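You operate a simulated robot arm through the tools that you are given. There is no shell and no other tool. Be economical: measure what you need, move in short steps, check, and stop when the job is done.

The job below is to be done with a simulated robot arm. You get a single attempt, and the scene is never put back.

JOB
Try steel cylinders SIX and TWO at the magnet; seat the one it ignores in the grey block.
Fine: each stands on the yellow spot in turn; the one it pulls goes on the blue mat.

The check looks at the end state, three seconds after you hand in, the way a careful person would. Anything else that was tipped, shoved, dropped, spilled or broken makes it a failure.

ROBOT AND FRAMES
A 7-joint arm with a two-finger parallel gripper, fixed in place. Base frame: the origin is at the foot of the arm, x ahead of it, y to its left, z up; the work surface is at about z = 0. Units: m, degrees, N and s.
With the tool pointing down near the work surface it reaches from about 0.24 to 0.62 m from the base axis. Its first joint turns from -66.0 to 66.0 degrees. Payload 2.6 kg.
The TCP is the grasp point between the finger pads, 0.03 m short of the fingertips. In the tool frame z runs along the fingers and y along their closing line. Largest opening 0.094 m; finger width 0.028, thickness 0.01; the body of the gripper, 0.05 by 0.096 m, starts 0.055 m behind the TCP.
Orientation is told as [roll, pitch, yaw] about the base's x, y, z axes, in that order, counted from this pose: with the fingers straight down and closing along the base's y, the tool's x points along the base's -x, its y along +y and its z along -z.

CONTROLS
- The arm moves only by the tool drive_tool. Its argument "steps" is a list that holds one entry, the list of rows, each a list of 7 numbers: the shift along the tool's x, y, z in m, then the turn, a rotation vector about the tool's x, y, z in degrees, then the finger opening in m, from 0 to 0.094. In form: [[[dx, dy, dz, rx, ry, rz, gripper], ...]]. A call has 1 to 10 rows; each row is the pose to reach, as a shift and turn from the pose commanded when the call began, along the tool's axes at that moment. Each row takes 0.2 s and may step no farther than 0.05 m and 8.6 degrees from the row before; otherwise, or with a gripper value out of range, the whole call is refused. Where a pose cannot be reached the arm comes as near as it can. A force on the tool above 40 N (or 10 N above the force at the start of the call, whichever is more), or a blocked arm, ends the call early, and 0.2 s more pass. The fingers move at their own pace (about 0.072 m/s each) and stop on an object; they squeeze with about 34 N. The grip force told is the motor's: it shows also when the fingers shut on nothing. Time passes only in rows, and 0.2 s behind the last, so rows that repeat a pose let the fingers close. It gives the time, the measured TCP pose, the force on the tool (base axes), the opening and the grip force at its end, in the units of the frame above (readings bear some noise).
- Cameras (640 x 400 px; columns grow to the right, rows downward): "scene" is fixed at [0.0319, 0.4174, 0.5649]; the picture's right is [-0.87, -0.49, 0.00], its down [-0.31, 0.55, -0.77] and it looks along [0.38, -0.67, -0.63] (base axes); focal length 360 px, centre (320, 200). "wrist" rides on the gripper at [0.076, 0.014, -0.102] in the tool frame; the picture's right is [-0.18, 0.98, 0.00], its down [-0.75, -0.14, -0.64] and it looks along [-0.63, -0.12, 0.77] (tool axes); focal length 243 px, centre (320, 200). There is no depth. A picture from a camera that has moved, and an enlarged one, comes with that camera's place and axes in the base frame and with its lens. The place of the scene camera against the robot may be out by one fixed shift of up to 0.025 m in any direction.
- grab_frame(camera): a new picture of that camera. The clock stands still meanwhile.
- close_up(camera, box): a new picture of the part [left, top, right, bottom] of that camera's present view, enlarged. The clock stands still meanwhile.
- hand_in(): hands the job in; it is judged then, once.

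Work in short steps. Places have to be worked out from the pictures, the camera data and where the tool is seen: move nearer, look again, correct. Check each grasp and each placing, and mend what went wrong. You have 120 turns and 76 pictures in all, those below and enlarged ones among them. Open the gripper and draw the arm clear of the work before you hand the job in, unless the task says otherwise; then end with one line.

The tools are called as a command line: name --argument value ..., lists and objects as JSON in quotes. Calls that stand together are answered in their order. drive_tool: Moves the arm, as the interface text tells. Its arguments: {"type":"object","properties":{"steps":{"type":"array","items":{"type":"array","items":{"type":"array","items":{"type":"number"}}}}},"required":["steps"]} The other tools are called the same way: grab_frame (camera) takes a picture; close_up (camera, box) takes an enlarged picture of a part of a camera's view; hand_in () hands the job in.

At the start:

```text
time: 0.0
tool_pos: [0.3814, -0.009, 0.2533]
tcp_rot: [0.0, 0.0, -0.1]
contact_force: [0.4, -0.4, 0.0]
width: 0.094
finger_force: 0.0
```

scene: 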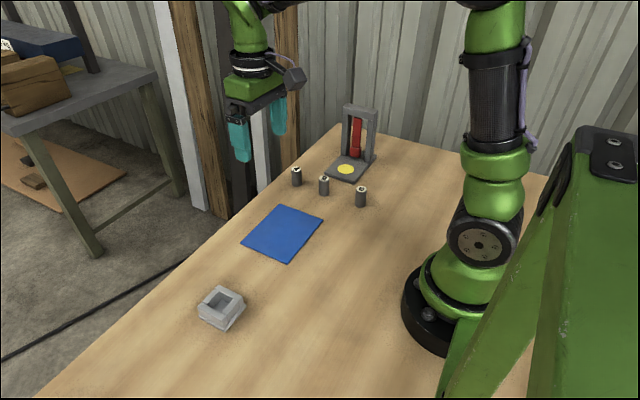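
wrist: 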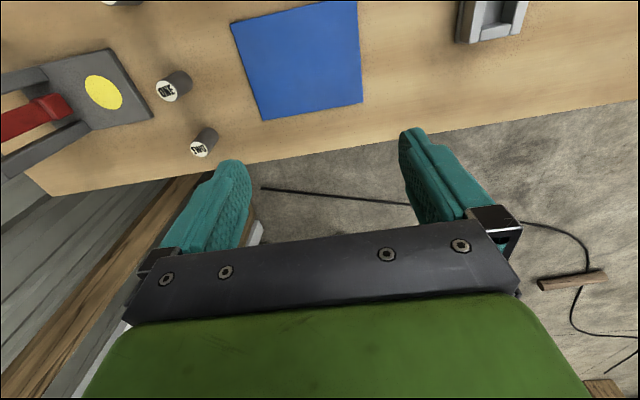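

I'll read the cylinder labels and the layout in enlarged views first.

close_up --camera "scene" --box '[270, 90, 400, 220]'

close_up --camera "wrist" --box '[0, 0, 260, 180]'

close_up --camera "scene" --box '[180, 190, 340, 340]'

```text
3.08 times, centred on (335, 155) of scene
camera zoom: at [0.0319, 0.4174, 0.5649], right [-0.87, -0.49, 0.0], down [-0.31, 0.55, -0.77], along [0.38, -0.67, -0.63], focal length 1108 px, centre (274, 338)
```

zoom: 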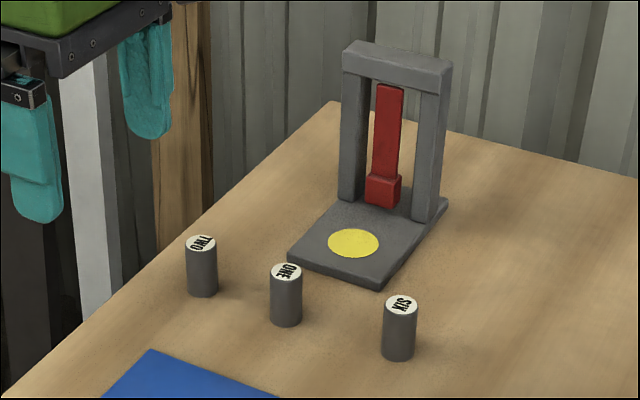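

```text
2.22 times, centred on (130, 90) of wrist
camera zoom: at [0.3068, 0.0061, 0.3561], right [0.18, 0.98, 0.0], down [0.75, -0.14, 0.64], along [0.63, -0.12, -0.77], focal length 539 px, centre (742, 444)
```

zoom: 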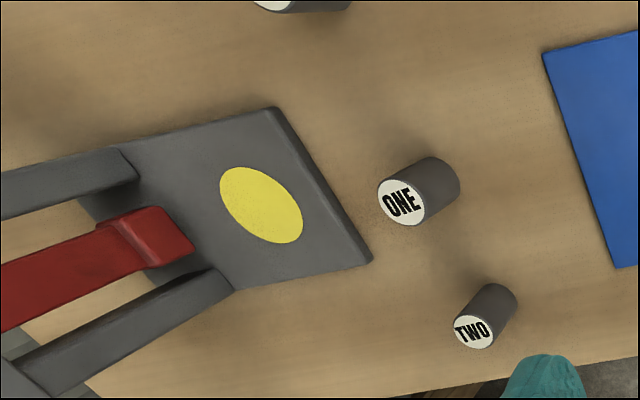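

```text
2.67 times, centred on (260, 265) of scene
camera zoom: at [0.0319, 0.4174, 0.5649], right [-0.87, -0.49, 0.0], down [-0.31, 0.55, -0.77], along [0.38, -0.67, -0.63], focal length 961 px, centre (480, 27)
```

zoom: 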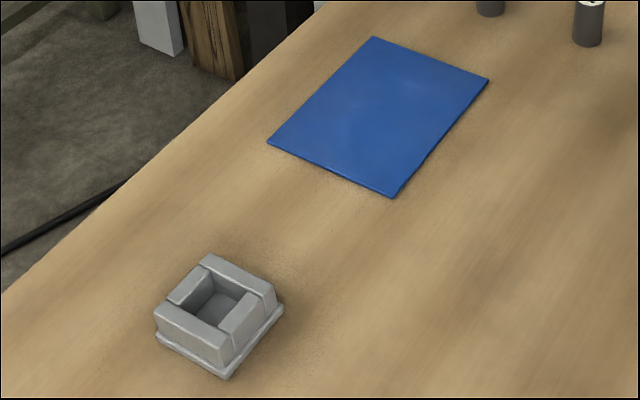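

Wrist view puts TWO near (0.442,-0.197), ONE near (0.360,-0.196) and the spot near (0.352,-0.298). SIX is near (0.262,-0.20) once the scene view is corrected by its offset of about (-0.022,+0.025). I'll turn the tool to yaw -85 while moving toward them, so the camera faces the magnet.

drive_tool --steps '[[[0.005, -0.011, 0, 0, 0, 8.5, 0.094], [0.01, -0.022, 0, 0, 0, 17, 0.094], [0.015, -0.033, 0, 0, 0, 25.5, 0.094], [0.02, -0.044, 0, 0, 0, 34, 0.08], [0.025, -0.055, 0, 0, 0, 42.5, 0.07], [0.03, -0.066, 0, 0, 0, 51, 0.06], [0.035, -0.077, 0, 0, 0, 59.5, 0.06], [0.04, -0.088, 0, 0, 0, 68, 0.06], [0.045, -0.1, 0, 0, 0, 76.5, 0.06], [0.05, -0.111, 0, 0, 0, 85, 0.06]]]'

grab_frame --camera "wrist"

```text
time: 2.2
tool_pos: [0.3324, -0.1189, 0.2537]
tcp_rot: [-0.1, 0.0, -85.2]
contact_force: [0.0, 0.2, -0.3]
width: 0.0598
finger_force: 0.0
```

```text
70 pictures are left
camera wrist: at [0.3415, -0.0419, 0.3558], right [0.99, -0.1, 0.0], down [-0.08, -0.76, 0.64], along [-0.06, -0.64, -0.77], focal length 243 px, centre (320, 200)
```

wrist: 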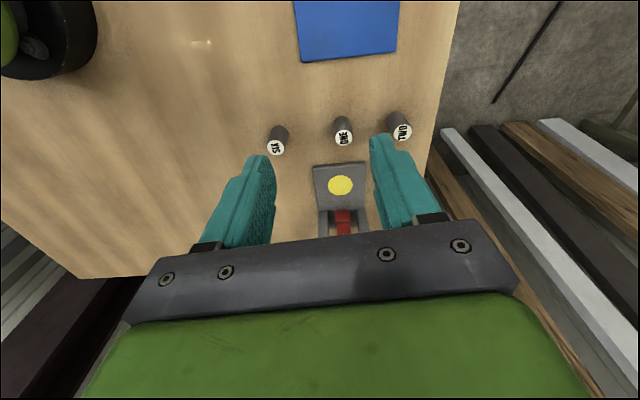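

All three cylinders and the spot are in view. I'll enlarge to measure them.

close_up --camera "wrist" --box '[250, 90, 430, 240]'

```text
2.67 times, centred on (340, 165) of wrist
camera zoom: at [0.3415, -0.0419, 0.3558], right [0.99, -0.1, 0.0], down [-0.08, -0.76, 0.64], along [-0.06, -0.64, -0.77], focal length 647 px, centre (267, 293)
```

zoom: 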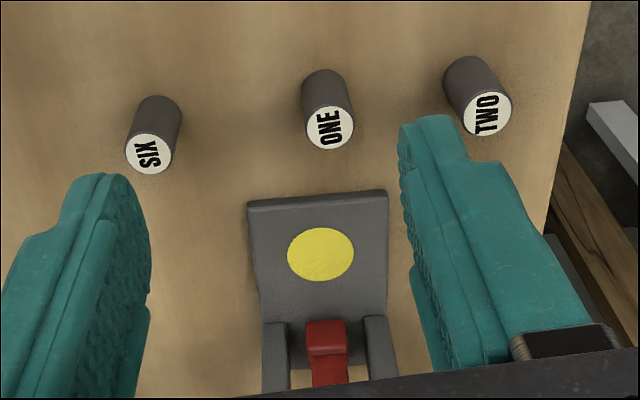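

Positions agree between the views: SIX (0.264,-0.2015), TWO (0.4415,-0.196), spot (0.353,-0.298), and the cylinders are about 26 mm wide and 40 mm tall. I'm moving to hover above SIX at z=0.12.

drive_tool --steps '[[[-0.0192, -0.0187, 0.03, 0, 0, 1.2, 0.06], [-0.0383, -0.0374, 0.06, 0, 0, 2.4, 0.06], [-0.0575, -0.0561, 0.095, 0, 0, 3.6, 0.06], [-0.0766, -0.0748, 0.1337, 0, 0, 4.8, 0.06], [-0.0766, -0.0748, 0.1337, 0, 0, 4.8, 0.06]]]'

grab_frame --camera "wrist"

```text
time: 3.4
tool_pos: [0.2631, -0.2025, 0.1171]
tcp_rot: [0.0, -0.1, -89.8]
contact_force: [-0.4, 0.0, 0.1]
width: 0.0601
finger_force: 0.0
```

```text
68 pictures are left
camera wrist: at [0.2789, -0.1254, 0.2214], right [0.98, -0.18, 0.0], down [-0.14, -0.75, 0.64], along [-0.12, -0.63, -0.77], focal length 243 px, centre (320, 200)
```

wrist: 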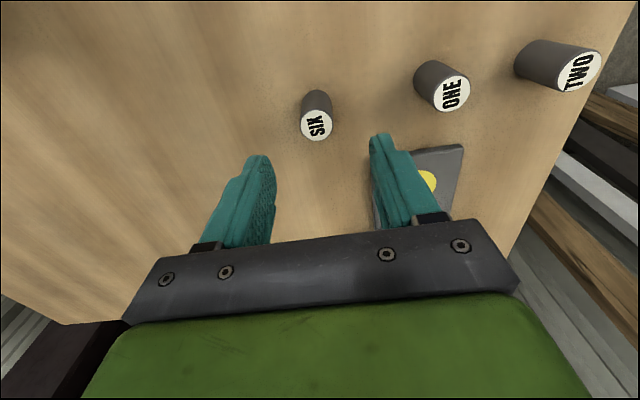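

SIX is centred between the fingers to within 2 mm. I'm lowering to z≈0.046 and closing.

drive_tool --steps '[[[0.0015, 0, 0.025, 0, 0, 0, 0.06], [0.0015, 0, 0.05, 0, 0, 0, 0.06], [0.0015, 0, 0.071, 0, 0, 0, 0.06], [0.0015, 0, 0.071, 0, 0, 0, 0.06], [0.0015, 0, 0.071, 0, 0, 0, 0.02], [0.0015, 0, 0.071, 0, 0, 0, 0.015], [0.0015, 0, 0.071, 0, 0, 0, 0.015], [0.0015, 0, 0.071, 0, 0, 0, 0.015]]]'

grab_frame --camera "scene"

```text
time: 5.2
tool_pos: [0.2653, -0.2025, 0.0477]
tcp_rot: [0.1, 0.0, -89.8]
contact_force: [-0.1, 0.2, -0.6]
width: 0.0252
finger_force: 33.6
```

```text
67 pictures are left
```

scene: 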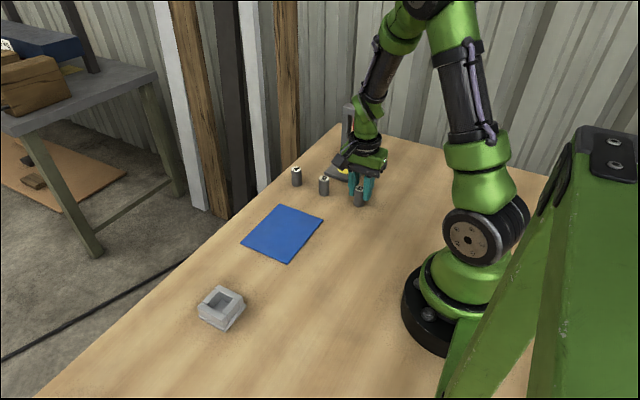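

SIX is held (width 25 mm). I'm lifting it and moving to above the spot, staying away from the 0.16 m frame behind it.

drive_tool --steps '[[[0, 0, -0.04, 0, 0, 0, 0.015], [0, 0, -0.075, 0, 0, 0, 0.015], [-0.025, 0.022, -0.075, 0, 0, 0, 0.015], [-0.05, 0.044, -0.075, 0, 0, 0, 0.015], [-0.075, 0.066, -0.075, 0, 0, 0, 0.015], [-0.0955, 0.088, -0.075, 0, 0, 0, 0.015], [-0.0955, 0.088, -0.075, 0, 0, 0, 0.015]]]'

grab_frame --camera "wrist"

close_up --camera "scene" --box '[270, 90, 400, 220]'

```text
time: 6.8
tool_pos: [0.354, -0.2954, 0.1254]
tcp_rot: [-0.1, 0.0, -89.8]
contact_force: [0.1, 0.6, -0.9]
width: 0.0151
finger_force: 0.1
```

```text
66 pictures are left
camera wrist: at [0.3687, -0.2187, 0.2277], right [0.98, -0.18, 0.0], down [-0.14, -0.75, 0.64], along [-0.12, -0.63, -0.77], focal length 243 px, centre (320, 200)
```

wrist: 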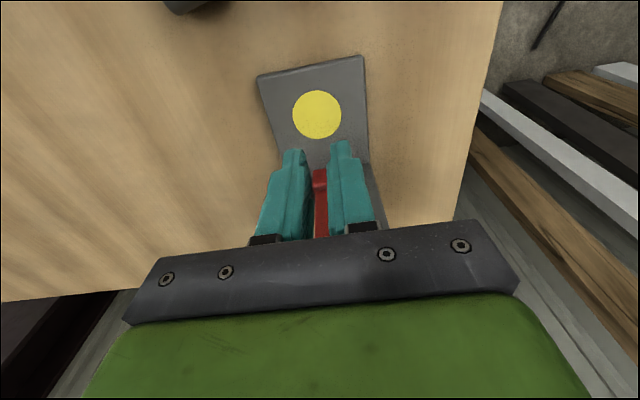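

```text
3.08 times, centred on (335, 155) of scene
camera zoom: at [0.0319, 0.4174, 0.5649], right [-0.87, -0.49, 0.0], down [-0.31, 0.55, -0.77], along [0.38, -0.67, -0.63], focal length 1108 px, centre (274, 338)
```

zoom: 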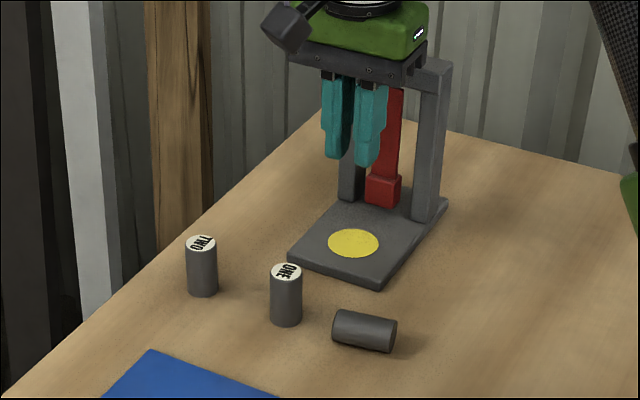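

SIX slipped out and now lies on its side near (0.285,-0.187). I probably gripped too close to the fingertips, so I'll look at the finger shape and at SIX before recovering.

close_up --camera "wrist" --box '[220, 120, 420, 260]'

close_up --camera "scene" --box '[310, 80, 380, 130]'

```text
2.86 times, centred on (320, 190) of wrist
camera zoom: at [0.3687, -0.2187, 0.2277], right [0.98, -0.18, 0.0], down [-0.14, -0.75, 0.64], along [-0.12, -0.63, -0.77], focal length 693 px, centre (320, 229)
```

zoom: 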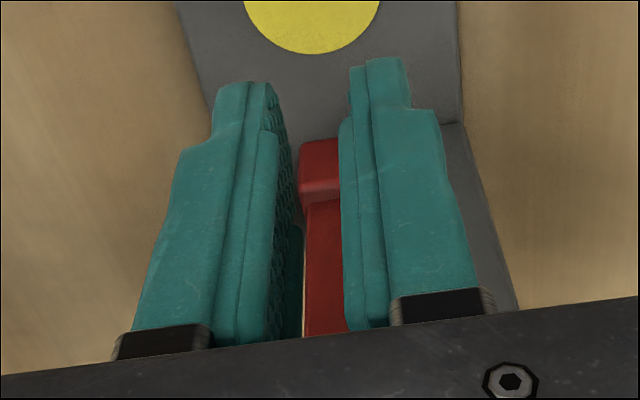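

```text
8.00 times, centred on (345, 105) of scene
camera zoom: at [0.0319, 0.4174, 0.5649], right [-0.87, -0.49, 0.0], down [-0.31, 0.55, -0.77], along [0.38, -0.67, -0.63], focal length 2882 px, centre (120, 960)
```

zoom: 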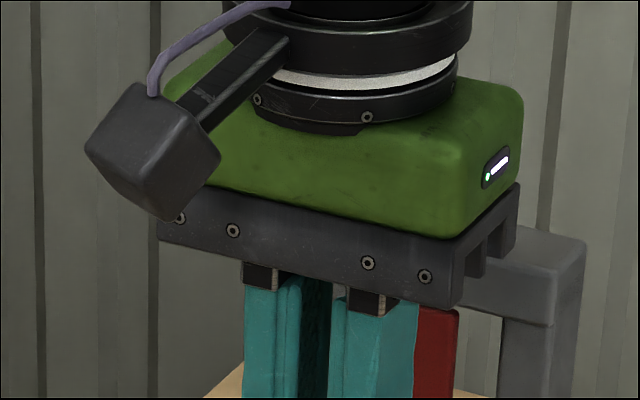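

The textured pads stop about 1 cm short of the tips, so my grip was too shallow. I'm backing up and away to see how SIX lies and which end carries its label.

drive_tool --steps '[[[0.02, -0.005, -0.035, 0, 0, 0, 0.03], [0.055, -0.015, -0.06, 0, 0, 0, 0.05], [0.09, -0.025, -0.08, 0, 0, 0, 0.06], [0.125, -0.035, -0.09, 0, 0, 0, 0.06], [0.16, -0.045, -0.09, 0, 0, 0, 0.06], [0.185, -0.054, -0.09, 0, 0, 0, 0.06]]]'

grab_frame --camera "wrist"

close_up --camera "scene" --box '[280, 150, 400, 220]'

```text
time: 8.2
tool_pos: [0.2974, -0.1099, 0.215]
tcp_rot: [0.0, 0.0, -89.9]
contact_force: [-0.1, -0.2, -0.1]
width: 0.0603
finger_force: 0.2
```

```text
62 pictures are left
camera wrist: at [0.3122, -0.0329, 0.3162], right [0.98, -0.18, 0.0], down [-0.14, -0.75, 0.64], along [-0.12, -0.63, -0.77], focal length 243 px, centre (320, 200)
```

wrist: 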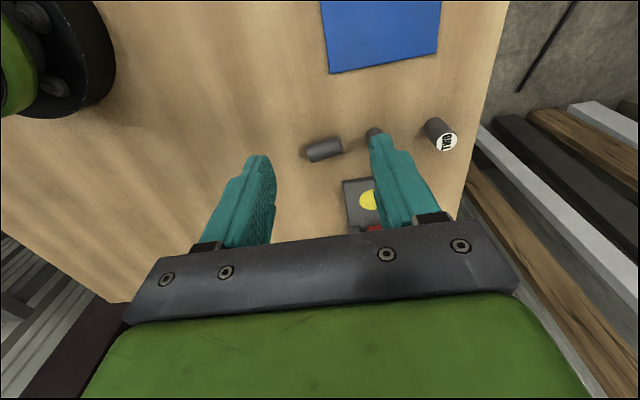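

```text
5.33 times, centred on (340, 185) of scene
camera zoom: at [0.0319, 0.4174, 0.5649], right [-0.87, -0.49, 0.0], down [-0.31, 0.55, -0.77], along [0.38, -0.67, -0.63], focal length 1921 px, centre (213, 280)
```

zoom: 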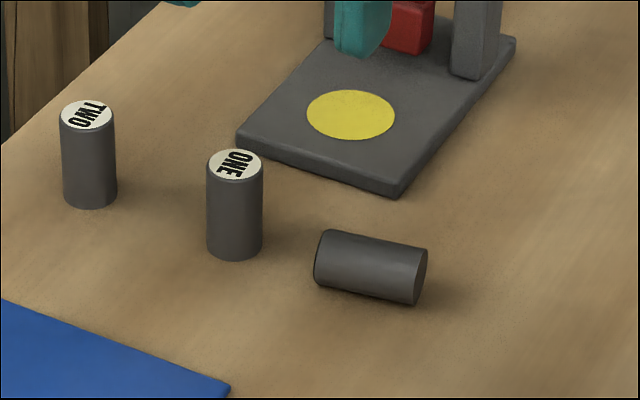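

The plain end faces the base (-x), so the label is on the end facing ONE. I'm enlarging the wrist view to measure its pose.

close_up --camera "wrist" --box '[280, 110, 400, 190]'

```text
5.00 times, centred on (340, 150) of wrist
camera zoom: at [0.3122, -0.0329, 0.3162], right [0.98, -0.18, 0.0], down [-0.14, -0.75, 0.64], along [-0.12, -0.63, -0.77], focal length 1213 px, centre (220, 450)
```

zoom: 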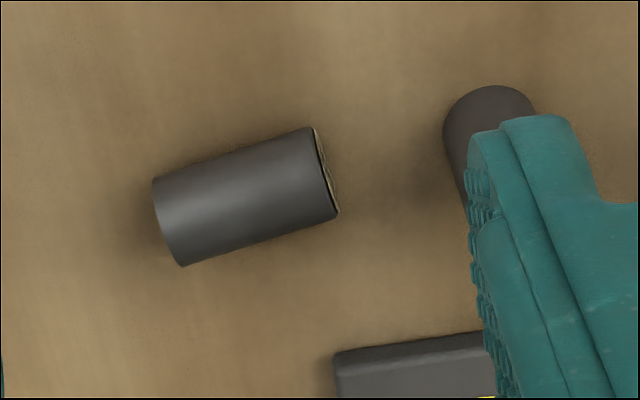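

The label end is indeed +x. SIX is centred at about (0.2885,-0.192) with its axis about 9° from x. I'll turn to yaw -171 so tool x points to the label end, and come down to hover.

drive_tool --steps '[[[-0.008, 0, 0.008, 0, 0, 8.1, 0.06], [-0.016, -0.001, 0.016, 0, 0, 16.2, 0.06], [-0.024, -0.0015, 0.024, 0, 0, 24.3, 0.06], [-0.032, -0.002, 0.032, 0, 0, 32.4, 0.06], [-0.04, -0.0025, 0.04, 0, 0, 40.5, 0.06], [-0.048, -0.003, 0.05, 0, 0, 48.6, 0.06], [-0.056, -0.0035, 0.06, 0, 0, 56.7, 0.06], [-0.064, -0.004, 0.07, 0, 0, 64.8, 0.06], [-0.072, -0.0045, 0.08, 0, 0, 72.9, 0.06], [-0.0816, -0.005, 0.09, 0, 0, 81, 0.06]]]'

grab_frame --camera "wrist"

```text
time: 10.4
tool_pos: [0.2926, -0.194, 0.1243]
tcp_rot: [0.1, 0.1, -171.0]
contact_force: [0.1, 0.0, -0.5]
width: 0.0601
finger_force: 0.0
```

```text
59 pictures are left
camera wrist: at [0.371, -0.1955, 0.2262], right [-0.03, -1.0, 0.0], down [-0.77, 0.02, 0.64], along [-0.64, 0.02, -0.77], focal length 243 px, centre (320, 200)
```

wrist: 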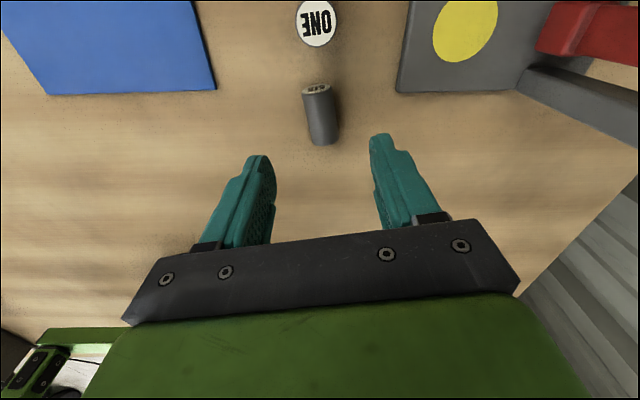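

The gripper is lined up over SIX. I'm lowering so the tips almost touch the table, then closing firmly.

drive_tool --steps '[[[0.002, 0, 0.03, 0, 0, 0, 0.06], [0.002, 0, 0.06, 0, 0, 0, 0.06], [0.002, 0, 0.08, 0, 0, 0, 0.06], [0.002, 0, 0.0915, 0, 0, 0, 0.06], [0.002, 0, 0.0915, 0, 0, 0, 0.04], [0.002, 0, 0.0915, 0, 0, 0, 0.02], [0.002, 0, 0.0915, 0, 0, 0, 0.0], [0.002, 0, 0.0915, 0, 0, 0, 0.0], [0.002, 0, 0.0915, 0, 0, 0, 0.0]]]'

grab_frame --camera "wrist"

```text
time: 12.4
tool_pos: [0.2953, -0.1923, 0.0335]
tcp_rot: [0.0, -0.1, -170.8]
contact_force: [-0.3, 0.5, 0.5]
width: 0.0247
finger_force: 34.0
```

```text
58 pictures are left
camera wrist: at [0.3739, -0.193, 0.1353], right [-0.02, -1.0, 0.0], down [-0.77, 0.02, 0.64], along [-0.64, 0.02, -0.77], focal length 243 px, centre (320, 200)
```

wrist: 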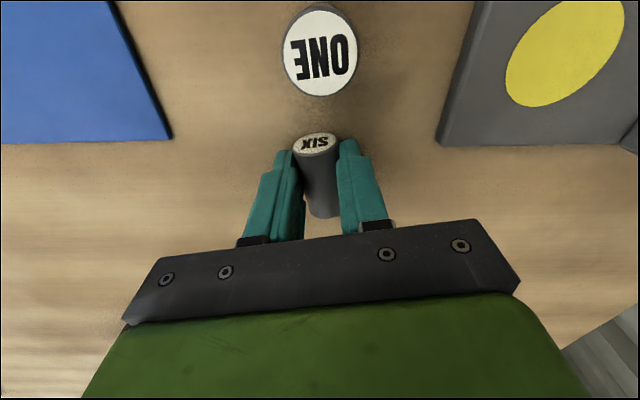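

It's gripped at 24.7 mm with the label in view. I'm lifting slowly and checking that it holds.

drive_tool --steps '[[[0, 0, -0.008, 0, 0, 0, 0.0], [0, 0, -0.018, 0, 0, 0, 0.0], [0, 0, -0.03, 0, 0, 0, 0.0], [0, 0, -0.045, 0, 0, 0, 0.0], [0, 0, -0.06, 0, 0, 0, 0.0], [0, 0, -0.075, 0, 0, 0, 0.0], [0, 0, -0.09, 0, 0, 0, 0.0]]]'

grab_frame --camera "wrist"

```text
time: 14.0
tool_pos: [0.296, -0.1917, 0.1228]
tcp_rot: [-0.1, 0.0, -170.9]
contact_force: [-0.7, 0.2, -1.0]
width: 0.0244
finger_force: 33.8
```

```text
57 pictures are left
camera wrist: at [0.3742, -0.1933, 0.225], right [-0.02, -1.0, 0.0], down [-0.77, 0.02, 0.64], along [-0.64, 0.02, -0.77], focal length 243 px, centre (320, 200)
```

wrist: 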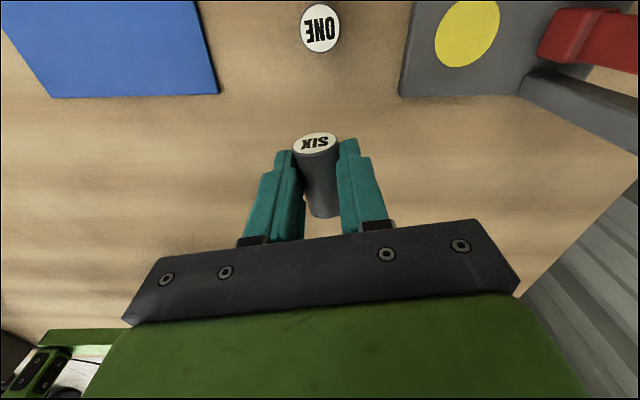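

SIX holds. I'll carry it slowly to the open table near (0.40,0.11), between mat and block, while turning so tool x faces the base. There I can tilt it upright.

drive_tool --steps '[[[0.003, -0.007, 0, 0, 0, -6, 0.0], [0.008, -0.02, 0, 0, 0, -14, 0.0], [0.013, -0.035, 0, 0, 0, -22, 0.0], [0.019, -0.05, 0, 0, 0, -30.5, 0.0], [0.025, -0.066, 0, 0, 0, -39, 0.0], [0.031, -0.082, 0, 0, 0, -47.5, 0.0], [0.037, -0.098, 0, 0, 0, -56, 0.0], [0.043, -0.114, 0, 0, 0, -64.5, 0.0], [0.048, -0.13, 0, 0, 0, -73, 0.0], [0.0533, -0.1434, 0, 0, 0, -80, 0.0]]]'

grab_frame --camera "wrist"

```text
time: 16.2
tool_pos: [0.3252, -0.0415, 0.1239]
tcp_rot: [0.0, 0.0, -90.6]
contact_force: [-1.1, 0.3, -1.4]
width: 0.0247
finger_force: 34.3
```

```text
56 pictures are left
camera wrist: at [0.3405, 0.0349, 0.225], right [0.98, -0.19, 0.0], down [-0.15, -0.75, 0.64], along [-0.12, -0.63, -0.77], focal length 243 px, centre (320, 200)
```

wrist: 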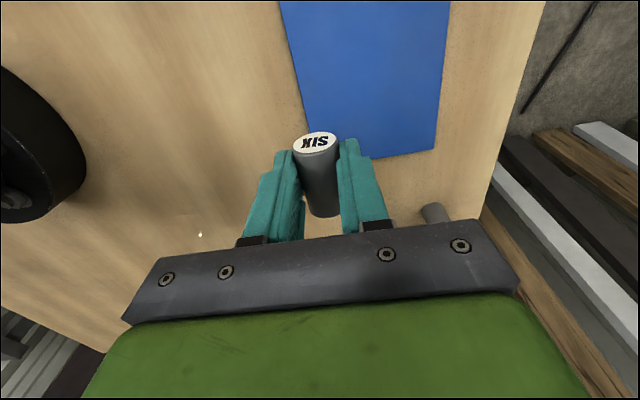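

It's steady. I'm continuing to about (0.45,0.10) and turning to about yaw -8.

drive_tool --steps '[[[0.012, 0.01, 0, 0, 0, -6, 0.0], [0.027, 0.022, 0, 0, 0, -14, 0.0], [0.042, 0.035, 0, 0, 0, -22.5, 0.0], [0.057, 0.048, 0, 0, 0, -31, 0.0], [0.072, 0.061, 0, 0, 0, -39.5, 0.0], [0.087, 0.074, 0, 0, 0, -48, 0.0], [0.102, 0.087, 0, 0, 0, -56.5, 0.0], [0.117, 0.1, 0, 0, 0, -65, 0.0], [0.132, 0.112, 0, 0, 0, -73.5, 0.0], [0.146, 0.1235, 0, 0, 0, -81, 0.0]]]'

grab_frame --camera "wrist"

grab_frame --camera "scene"

```text
time: 18.4
tool_pos: [0.4513, 0.1023, 0.1222]
tcp_rot: [-0.1, 0.0, -9.6]
contact_force: [0.3, -1.1, -1.1]
width: 0.0247
finger_force: 34.5
```

```text
55 pictures are left
camera wrist: at [0.3796, 0.1301, 0.2247], right [0.35, 0.94, 0.0], down [0.72, -0.27, 0.64], along [0.6, -0.22, -0.77], focal length 243 px, centre (320, 200)
```

wrist: 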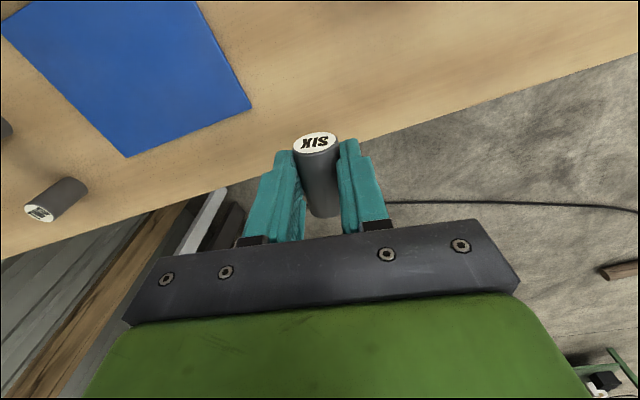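

```text
54 pictures are left
```

scene: 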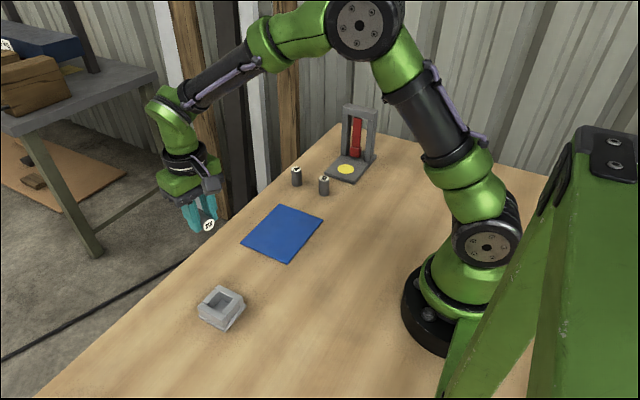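

For the label end to come up, the fingers have to tilt toward the base, with the camera side rising. I'll test that in the air while moving back to about (0.35,0.105).

drive_tool --steps '[[[0.01, -0.0015, -0.005, 0, 5, 0, 0.0], [0.02, -0.003, -0.01, 0, 10, 0, 0.0], [0.03, -0.0045, -0.015, 0, 15, 0, 0.0], [0.04, -0.006, -0.02, 0, 20, 0, 0.0], [0.05, -0.0075, -0.025, 0, 25, 0, 0.0], [0.06, -0.009, -0.03, 0, 30, 0, 0.0], [0.07, -0.0105, -0.035, 0, 35, 0, 0.0], [0.08, -0.012, -0.04, 0, 40, 0, 0.0], [0.09, -0.0135, -0.04, 0, 45, 0, 0.0], [0.1, -0.015, -0.04, 0, 50, 0, 0.0]]]'

grab_frame --camera "scene"

grab_frame --camera "wrist"

```text
time: 20.6
tool_pos: [0.348, 0.1047, 0.1629]
tcp_rot: [0.1, 50.2, -9.8]
contact_force: [-0.2, 0.1, -2.2]
width: 0.0248
finger_force: 33.5
```

```text
53 pictures are left
```

scene: 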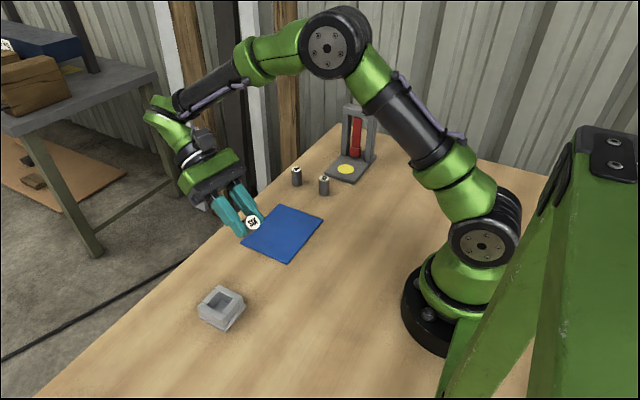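

```text
52 pictures are left
camera wrist: at [0.3813, 0.1142, 0.2871], right [0.28, 0.95, -0.14], down [0.94, -0.3, -0.17], along [-0.2, -0.09, -0.98], focal length 243 px, centre (320, 200)
```

wrist: 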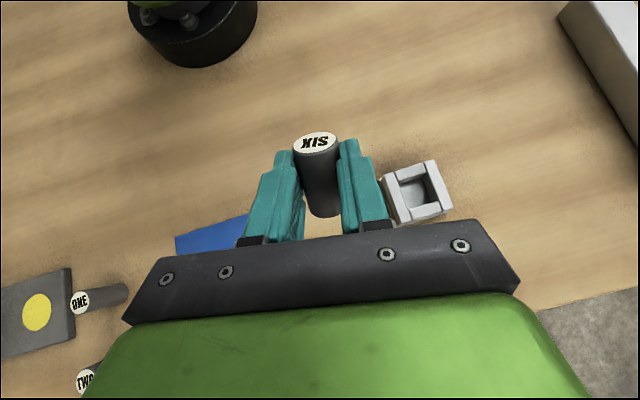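

The tilt works. I'm continuing to about 80° before lowering.

drive_tool --steps '[[[0, 0, 0, 0, 5, 0, 0.0], [0, 0, 0, 0, 10, 0, 0.0], [0, 0, 0, 0, 15, 0, 0.0], [0, 0, 0, 0, 20, 0, 0.0], [0, 0, 0, 0, 25, 0, 0.0], [0, 0, 0, 0, 30, 0, 0.0], [0, 0, 0, 0, 30, 0, 0.0]]]'

close_up --camera "scene" --box '[120, 90, 360, 250]'

```text
time: 22.2
tool_pos: [0.3376, 0.1071, 0.1595]
tcp_rot: [-3.1, 70.2, -12.4]
contact_force: [0.1, -0.9, -1.0]
width: 0.0244
finger_force: 34.2
out of reach, approached as far as the arm can: row 4, 5, 6, 7
```

```text
2.50 times, centred on (240, 170) of scene
camera zoom: at [0.0319, 0.4174, 0.5649], right [-0.87, -0.49, 0.0], down [-0.31, 0.55, -0.77], along [0.38, -0.67, -0.63], focal length 901 px, centre (520, 275)
```

zoom: 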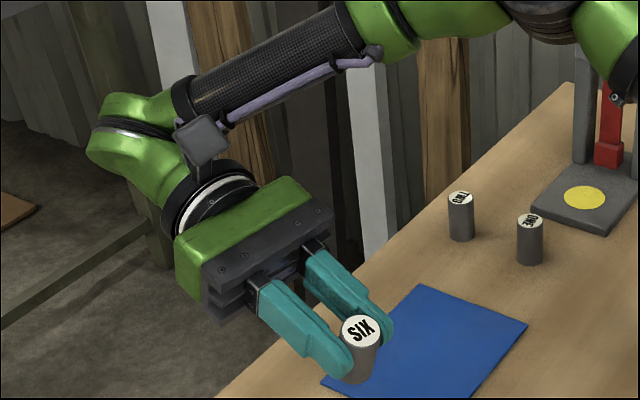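

The arm stops at about 70° of tilt at this height. A lower pose should have a steeper forearm and more room, so I'm moving down 5 cm and checking what the tilt becomes.

drive_tool --steps '[[[-0.015, 0, 0.004, 0, 0, 0, 0.0], [-0.03, 0, 0.008, 0, 0, 0, 0.0], [-0.048, 0, 0.012, 0, 0, 0, 0.0], [-0.048, 0, 0.012, 0, 0, 0, 0.0]]]'

```text
time: 23.2
tool_pos: [0.3424, 0.1046, 0.1113]
tcp_rot: [-3.0, 70.2, -12.4]
contact_force: [-0.3, 0.0, -1.7]
width: 0.0248
finger_force: 34.1
```

Now at z=0.111 with 70° tilt and in reach. I'm going lower and adding a few degrees.

drive_tool --steps '[[[-0.014, 0, 0.005, 0, 3, 0, 0.0], [-0.028, 0, 0.01, 0, 6, 0, 0.0], [-0.038, 0, 0.013, 0, 9, 0, 0.0], [-0.038, 0, 0.013, 0, 9, 0, 0.0]]]'

close_up --camera "scene" --box '[160, 170, 320, 270]'

```text
time: 24.2
tool_pos: [0.3426, 0.1051, 0.08]
tcp_rot: [-4.0, 76.2, -13.6]
contact_force: [0.6, -0.5, -2.0]
width: 0.025
finger_force: 33.7
out of reach, approached as far as the arm can: row 3, 4
```

```text
4.00 times, centred on (240, 220) of scene
camera zoom: at [0.0319, 0.4174, 0.5649], right [-0.87, -0.49, 0.0], down [-0.31, 0.55, -0.77], along [0.38, -0.67, -0.63], focal length 1441 px, centre (640, 120)
```

zoom: 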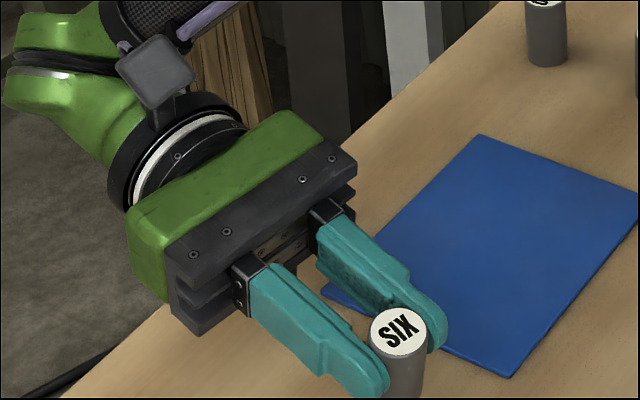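

Tilt is 76° and SIX is nearly upright. I'm lowering slowly toward the table and adding a little more tilt.

drive_tool --steps '[[[-0.01, 0, 0.0025, 0, 1, 0, 0.0], [-0.02, 0, 0.005, 0, 3, 0, 0.0], [-0.029, 0, 0.007, 0, 5, 0, 0.0], [-0.035, 0, 0.0085, 0, 6, 0, 0.0], [-0.035, 0, 0.0085, 0, 6, 0, 0.0]]]'

close_up --camera "scene" --box '[160, 190, 320, 290]'

```text
time: 25.4
tool_pos: [0.3156, 0.0981, 0.0683]
tcp_rot: [-21.3, 83.3, -30.5]
contact_force: [0.2, 0.5, -2.3]
width: 0.0245
finger_force: 34.5
out of reach, approached as far as the arm can: row 2, 3, 4, 5
```

```text
4.00 times, centred on (240, 240) of scene
camera zoom: at [0.0319, 0.4175, 0.5649], right [-0.87, -0.49, 0.0], down [-0.31, 0.55, -0.77], along [0.38, -0.67, -0.63], focal length 1441 px, centre (640, 40)
```

zoom: 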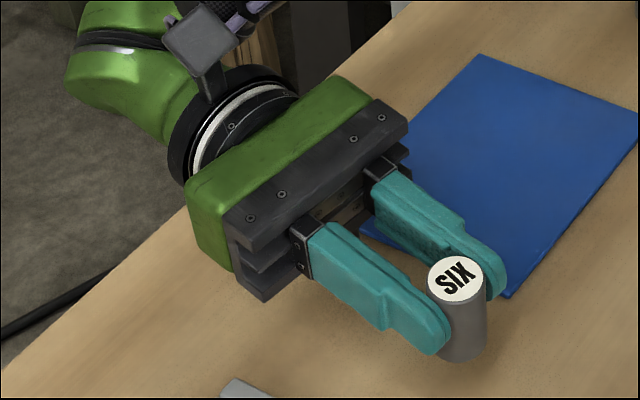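

SIX is about 7° off vertical, but this near-horizontal pose would bring the flange close to the table. I'm easing back about 9° of tilt while lowering.

drive_tool --steps '[[[-0.004, 0, 0.0005, 0, -3, 0, 0.0], [-0.01, 0.0005, 0.001, 0, -6, 0, 0.0], [-0.016, 0.0005, 0.0018, 0, -9, 0, 0.0], [-0.02, 0.0008, 0.0022, 0, -9, 0, 0.0], [-0.02, 0.0008, 0.0022, 0, -9, 0, 0.0]]]'

close_up --camera "scene" --box '[160, 200, 320, 300]'

```text
time: 26.6
tool_pos: [0.3179, 0.0983, 0.0458]
tcp_rot: [-3.4, 73.1, -12.9]
contact_force: [0.3, -0.1, -0.1]
width: 0.0249
finger_force: 34.2
```

```text
4.00 times, centred on (240, 250) of scene
camera zoom: at [0.0319, 0.4174, 0.5649], right [-0.87, -0.49, 0.0], down [-0.31, 0.55, -0.77], along [0.38, -0.67, -0.63], focal length 1441 px, centre (640, 0)
```

zoom: 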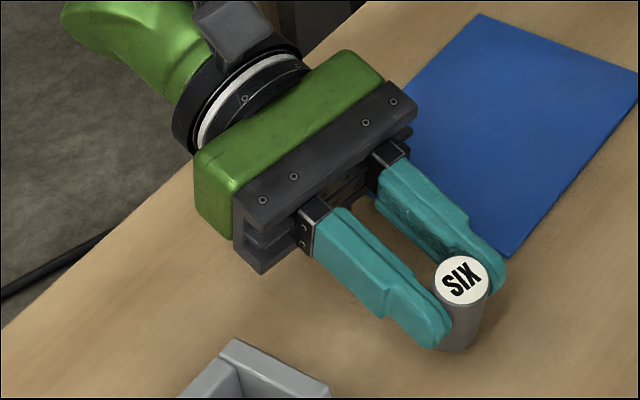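

The upward load changed by about 2 N, so SIX may be near or touching the table. I'm lowering in 2 mm steps and watching the force.

drive_tool --steps '[[[-0.0019, 0, 0.0006, 0, 0, 0, 0.0], [-0.0038, 0, 0.0012, 0, 0, 0, 0.0], [-0.0057, 0, 0.0018, 0, 0, 0, 0.0]]]'

```text
time: 27.4
tool_pos: [0.3178, 0.0973, 0.0412]
tcp_rot: [-3.2, 73.1, -12.8]
contact_force: [-0.4, 0.1, -1.0]
width: 0.0247
finger_force: 33.9
```

Still no clear contact, so I'm lowering further.

drive_tool --steps '[[[-0.0019, 0, 0.0006, 0, 0, 0, 0.0], [-0.0038, 0, 0.0012, 0, 0, 0, 0.0], [-0.0057, 0, 0.0018, 0, 0, 0, 0.0], [-0.0057, 0, 0.0018, 0, 0, 0, 0.0]]]'

close_up --camera "scene" --box '[200, 220, 320, 300]'

```text
time: 28.4
tool_pos: [0.3158, 0.0995, 0.0364]
tcp_rot: [-3.3, 73.3, -12.8]
contact_force: [1.4, -6.2, 25.7]
width: 0.0249
finger_force: 33.9
```

```text
5.00 times, centred on (260, 260) of scene
camera zoom: at [0.0318, 0.4174, 0.5649], right [-0.87, -0.49, 0.0], down [-0.31, 0.55, -0.77], along [0.38, -0.67, -0.63], focal length 1801 px, centre (620, -100)
```

zoom: 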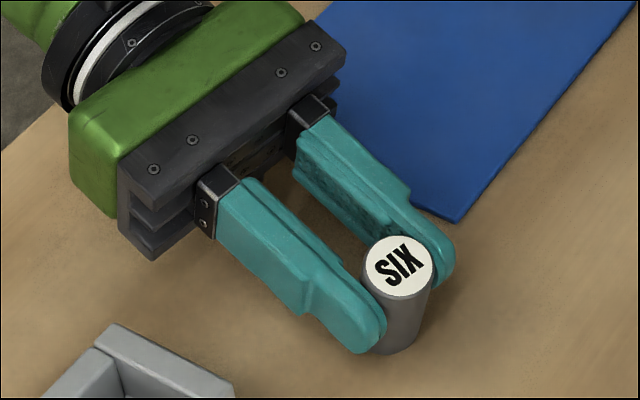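

Contact is firm at about 26 N. I'm backing off 1.5 mm and opening so SIX settles onto its base.

drive_tool --steps '[[[0.0015, 0, -0.0004, 0, 0, 0, 0.0], [0.0015, 0, -0.0004, 0, 0, 0, 0.03], [0.0015, 0, -0.0004, 0, 0, 0, 0.04], [0.0015, 0, -0.0004, 0, 0, 0, 0.06], [0.0015, 0, -0.0004, 0, 0, 0, 0.06]]]'

close_up --camera "scene" --box '[200, 220, 320, 300]'

```text
time: 29.6
tool_pos: [0.3169, 0.0979, 0.0353]
tcp_rot: [-3.3, 73.2, -13.0]
contact_force: [-0.5, -0.1, 0.2]
width: 0.06
finger_force: 0.0
```

```text
5.00 times, centred on (260, 260) of scene
camera zoom: at [0.0319, 0.4174, 0.5649], right [-0.87, -0.49, 0.0], down [-0.31, 0.55, -0.77], along [0.38, -0.67, -0.63], focal length 1801 px, centre (620, -100)
```

zoom: 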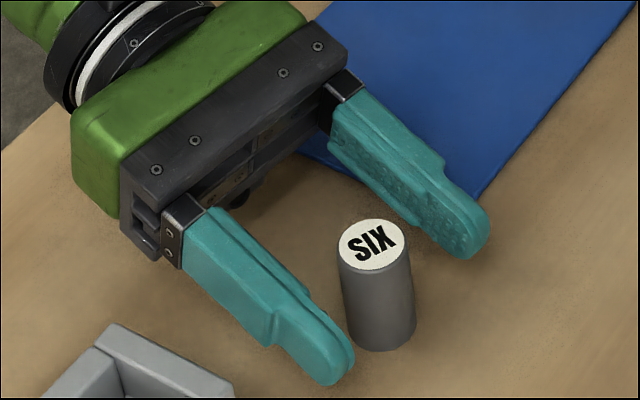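

SIX stands upright, label up. I'm retreating straight back along the fingers, then rising and untilting.

drive_tool --steps '[[[0, 0, -0.02, 0, 0, 0, 0.06], [0, 0, -0.05, 0, 0, 0, 0.06], [0, 0, -0.085, 0, 0, 0, 0.06], [0.03, 0, -0.095, 0, -6, 0, 0.06], [0.06, 0, -0.105, 0, -13, 0, 0.06], [0.09, 0, -0.11, 0, -21, 0, 0.06], [0.12, 0, -0.12, 0, -29, 0, 0.06], [0.13, 0, -0.12, 0, -37, 0, 0.06], [0.13, 0, -0.12, 0, -45, 0, 0.06], [0.13, 0, -0.12, 0, -53, 0, 0.06]]]'

grab_frame --camera "scene"

```text
time: 31.8
tool_pos: [0.393, 0.0871, 0.1968]
tcp_rot: [-1.0, 20.3, -10.0]
contact_force: [-0.3, 1.1, 0.3]
width: 0.0598
finger_force: 0.0
out of reach, approached as far as the arm can: row 2, 3, 4, 5
```

```text
45 pictures are left
```

scene: 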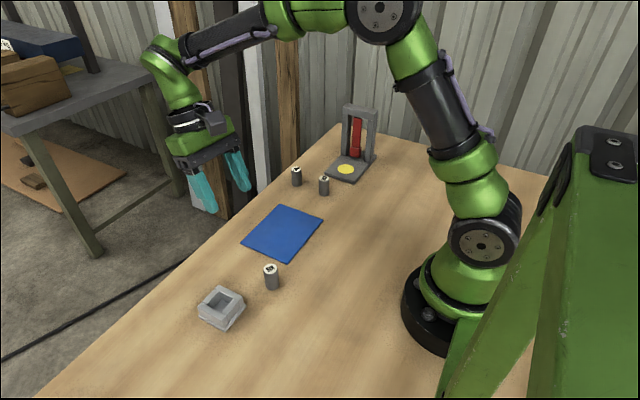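

I'm straightening the tool and hovering over SIX.

drive_tool --steps '[[[0.015, 0, 0.01, 0, -5, 0, 0.06], [0.035, 0, 0.025, 0, -10, 0, 0.06], [0.055, 0, 0.045, 0, -15, 0, 0.06], [0.0737, 0, 0.0694, 0, -20.3, 0, 0.06], [0.0737, 0, 0.0694, 0, -20.3, 0, 0.06]]]'

grab_frame --camera "wrist"

```text
time: 33.0
tool_pos: [0.3013, 0.1035, 0.1557]
tcp_rot: [-1.0, -0.1, -9.6]
contact_force: [-0.1, -0.3, -0.1]
width: 0.0598
finger_force: 0.1
```

```text
44 pictures are left
camera wrist: at [0.2295, 0.1327, 0.258], right [0.35, 0.94, -0.02], down [0.72, -0.25, 0.65], along [0.6, -0.23, -0.76], focal length 243 px, centre (320, 200)
```

wrist: 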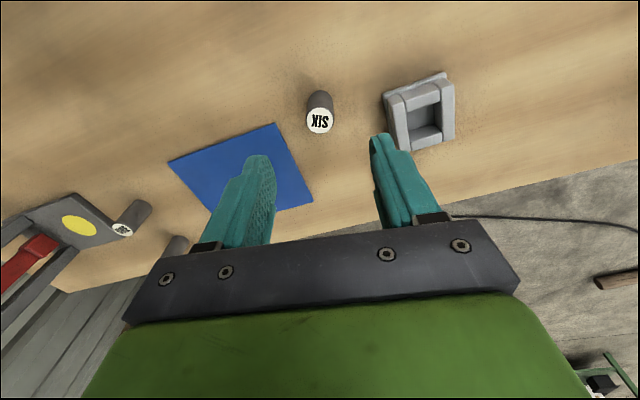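

SIX measures (0.3095,0.099). While I'm here I'll enlarge the block to measure its pocket.

close_up --camera "wrist" --box '[290, 50, 470, 170]'

```text
3.33 times, centred on (380, 110) of wrist
camera zoom: at [0.2295, 0.1327, 0.258], right [0.35, 0.94, -0.02], down [0.72, -0.25, 0.65], along [0.6, -0.23, -0.76], focal length 809 px, centre (120, 500)
```

zoom: 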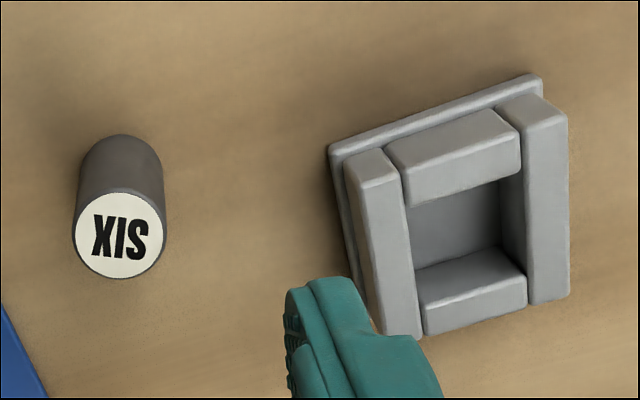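

SIX's pocket target is near (0.348,0.191), about 33 mm square with a rim near z=0.035. Now I'm lowering deep onto SIX (tips about 6 mm above the table) and closing.

drive_tool --steps '[[[-0.0085, -0.003, 0.03, 1, 0, 0, 0.06], [-0.0085, -0.003, 0.06, 1, 0, 0, 0.06], [-0.0085, -0.003, 0.09, 1, 0, 0, 0.06], [-0.0085, -0.003, 0.119, 1, 0, 0, 0.06], [-0.0085, -0.003, 0.119, 1, 0, 0, 0.06], [-0.0085, -0.003, 0.119, 1, 0, 0, 0.03], [-0.0085, -0.003, 0.119, 1, 0, 0, 0.0], [-0.0085, -0.003, 0.119, 1, 0, 0, 0.0], [-0.0085, -0.003, 0.119, 1, 0, 0, 0.0]]]'

grab_frame --camera "wrist"

```text
time: 35.0
tool_pos: [0.3103, 0.0962, 0.0363]
tcp_rot: [-2.0, -0.1, -9.7]
contact_force: [-0.2, -0.1, -0.6]
width: 0.0251
finger_force: 33.7
```

```text
42 pictures are left
camera wrist: at [0.2386, 0.1273, 0.138], right [0.34, 0.94, -0.03], down [0.72, -0.24, 0.65], along [0.6, -0.25, -0.76], focal length 243 px, centre (320, 200)
```

wrist: 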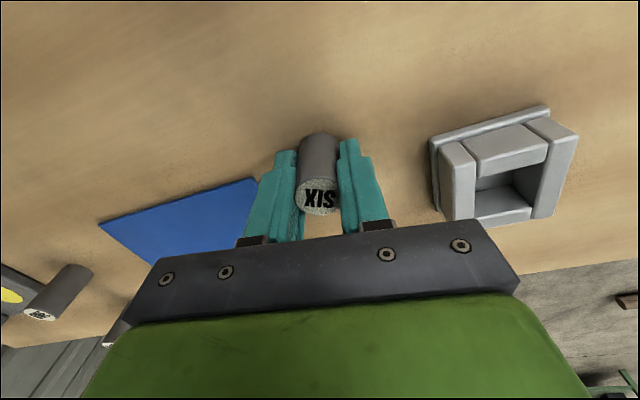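

The grip is deep this time. I'm lifting slowly, correcting the 2° roll, and heading for the spot.

drive_tool --steps '[[[0, 0, -0.01, 0, 0, 0, 0.0], [0, 0, -0.025, 0, 0, 0, 0.0], [0, 0, -0.045, -1, 0, 0, 0.0], [0, 0, -0.065, -2, 0, 0, 0.0], [0, 0, -0.085, -2, 0, 0, 0.0], [0, 0, -0.1, -2, 0, 0, 0.0], [0, 0, -0.1, -2, 0, 0, 0.0]]]'

grab_frame --camera "wrist"

```text
time: 36.6
tool_pos: [0.3108, 0.0996, 0.1378]
tcp_rot: [0.0, -0.1, -9.5]
contact_force: [-0.1, 0.7, -1.1]
width: 0.0251
finger_force: 33.7
```

```text
41 pictures are left
camera wrist: at [0.2372, 0.1264, 0.2388], right [0.34, 0.94, 0.0], down [0.72, -0.26, 0.64], along [0.6, -0.22, -0.77], focal length 243 px, centre (320, 200)
```

wrist: 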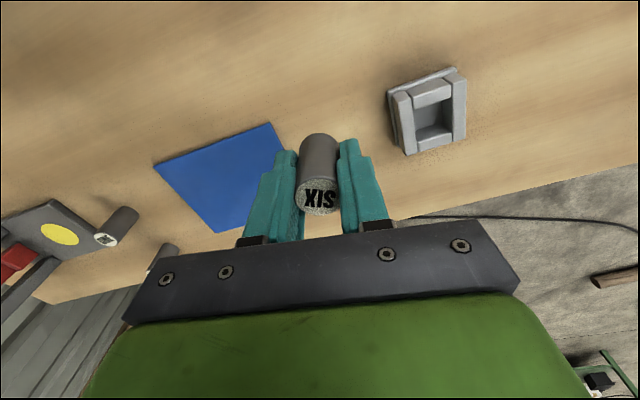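

SIX is held well. I'm carrying it toward the spot while turning to yaw -90.

drive_tool --steps '[[[-0.003, -0.01, 0, 0, 0, 6, 0.0], [-0.009, -0.03, 0, 0, 0, 14, 0.0], [-0.016, -0.053, 0, 0, 0, 22, 0.0], [-0.023, -0.076, 0, 0, 0, 30.5, 0.0], [-0.03, -0.099, 0, 0, 0, 39, 0.0], [-0.038, -0.124, 0, 0, 0, 47.5, 0.0], [-0.045, -0.148, 0, 0, 0, 56, 0.0], [-0.052, -0.171, 0, 0, 0, 64.5, 0.0], [-0.059, -0.193, 0, 0, 0, 73, 0.0], [-0.065, -0.212, 0, 0, 0, 80.5, 0.0]]]'

grab_frame --camera "wrist"

```text
time: 38.8
tool_pos: [0.3392, -0.1212, 0.1368]
tcp_rot: [0.1, 0.0, -90.2]
contact_force: [-0.3, -0.2, -2.1]
width: 0.025
finger_force: 34.5
```

```text
40 pictures are left
camera wrist: at [0.3547, -0.0438, 0.2384], right [0.98, -0.19, 0.0], down [-0.14, -0.75, 0.64], along [-0.12, -0.63, -0.77], focal length 243 px, centre (320, 200)
```

wrist: 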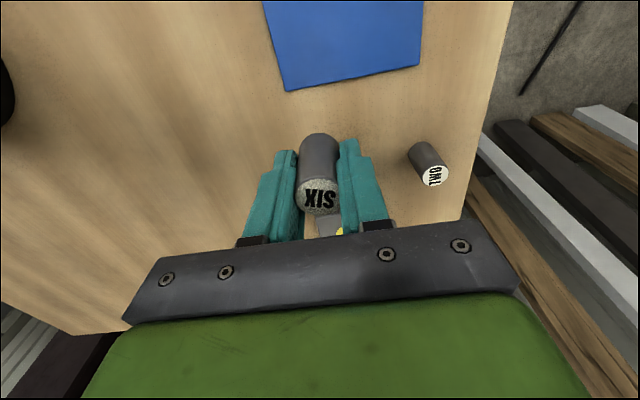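

Now moving to directly above the spot.

drive_tool --steps '[[[-0.02, 0.002, 0, 0, 0, 0, 0.0], [-0.05, 0.004, 0, 0, 0, 0, 0.0], [-0.085, 0.007, 0, 0, 0, 0, 0.0], [-0.12, 0.01, 0, 0, 0, 0, 0.0], [-0.15, 0.012, 0, 0, 0, 0, 0.0], [-0.17, 0.014, 0, 0, 0, 0, 0.0], [-0.176, 0.014, 0, 0, 0, 0, 0.0]]]'

close_up --camera "scene" --box '[270, 90, 400, 220]'

grab_frame --camera "wrist"

```text
time: 40.4
tool_pos: [0.3528, -0.2966, 0.1368]
tcp_rot: [0.0, -0.1, -90.0]
contact_force: [-1.2, 0.5, -1.4]
width: 0.0248
finger_force: 34.2
```

```text
3.08 times, centred on (335, 155) of scene
camera zoom: at [0.0319, 0.4174, 0.5649], right [-0.87, -0.49, 0.0], down [-0.31, 0.55, -0.77], along [0.38, -0.67, -0.63], focal length 1108 px, centre (274, 338)
```

zoom: 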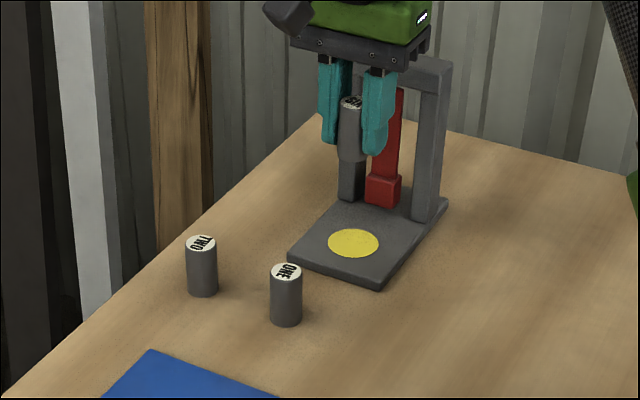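

```text
38 pictures are left
camera wrist: at [0.3675, -0.2192, 0.2401], right [0.98, -0.19, 0.0], down [-0.14, -0.75, 0.64], along [-0.12, -0.63, -0.77], focal length 243 px, centre (320, 200)
```

wrist: 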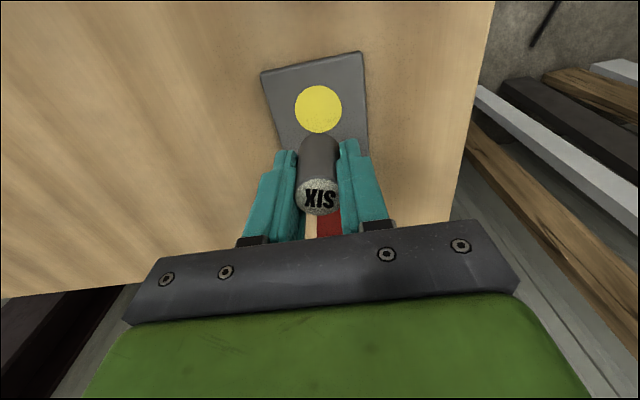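

SIX is above the spot at (0.3513,-0.298). I'm lowering slowly to just above the plate and watching the red pendulum.

drive_tool --steps '[[[-0.001, -0.001, 0.02, 0, 0, 0, 0.0], [-0.001, -0.001, 0.04, 0, 0, 0, 0.0], [-0.001, -0.001, 0.06, 0, 0, 0, 0.0], [-0.001, -0.001, 0.075, 0, 0, 0, 0.0], [-0.001, -0.001, 0.08, 0, 0, 0, 0.0], [-0.001, -0.001, 0.083, 0, 0, 0, 0.0]]]'

close_up --camera "scene" --box '[300, 90, 400, 190]'

```text
time: 41.8
tool_pos: [0.3522, -0.2973, 0.0536]
tcp_rot: [0.1, -0.1, -90.1]
contact_force: [0.4, 0.2, -1.9]
width: 0.0249
finger_force: 33.6
```

```text
4.00 times, centred on (350, 140) of scene
camera zoom: at [0.0319, 0.4174, 0.5649], right [-0.87, -0.49, 0.0], down [-0.31, 0.55, -0.77], along [0.38, -0.67, -0.63], focal length 1441 px, centre (200, 440)
```

zoom: 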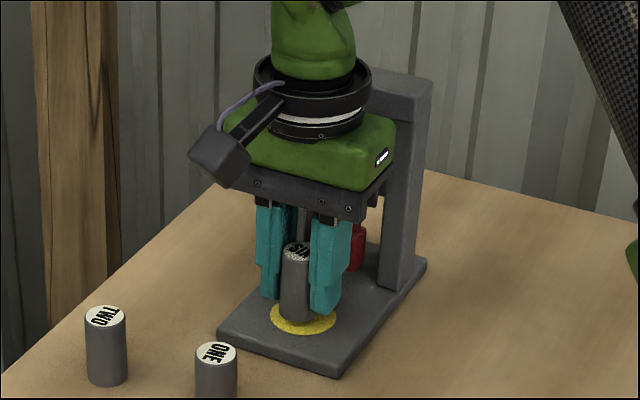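

I'm easing down until it touches.

drive_tool --steps '[[[0, 0, 0.002, 0, 0, 0, 0.0], [0, 0, 0.004, 0, 0, 0, 0.0], [0, 0, 0.006, 0, 0, 0, 0.0], [0, 0, 0.008, 0, 0, 0, 0.0]]]'

```text
time: 42.8
tool_pos: [0.3515, -0.2971, 0.0478]
tcp_rot: [0.3, 0.0, -90.1]
contact_force: [-6.5, 6.4, 22.7]
width: 0.0249
finger_force: 34.0
```

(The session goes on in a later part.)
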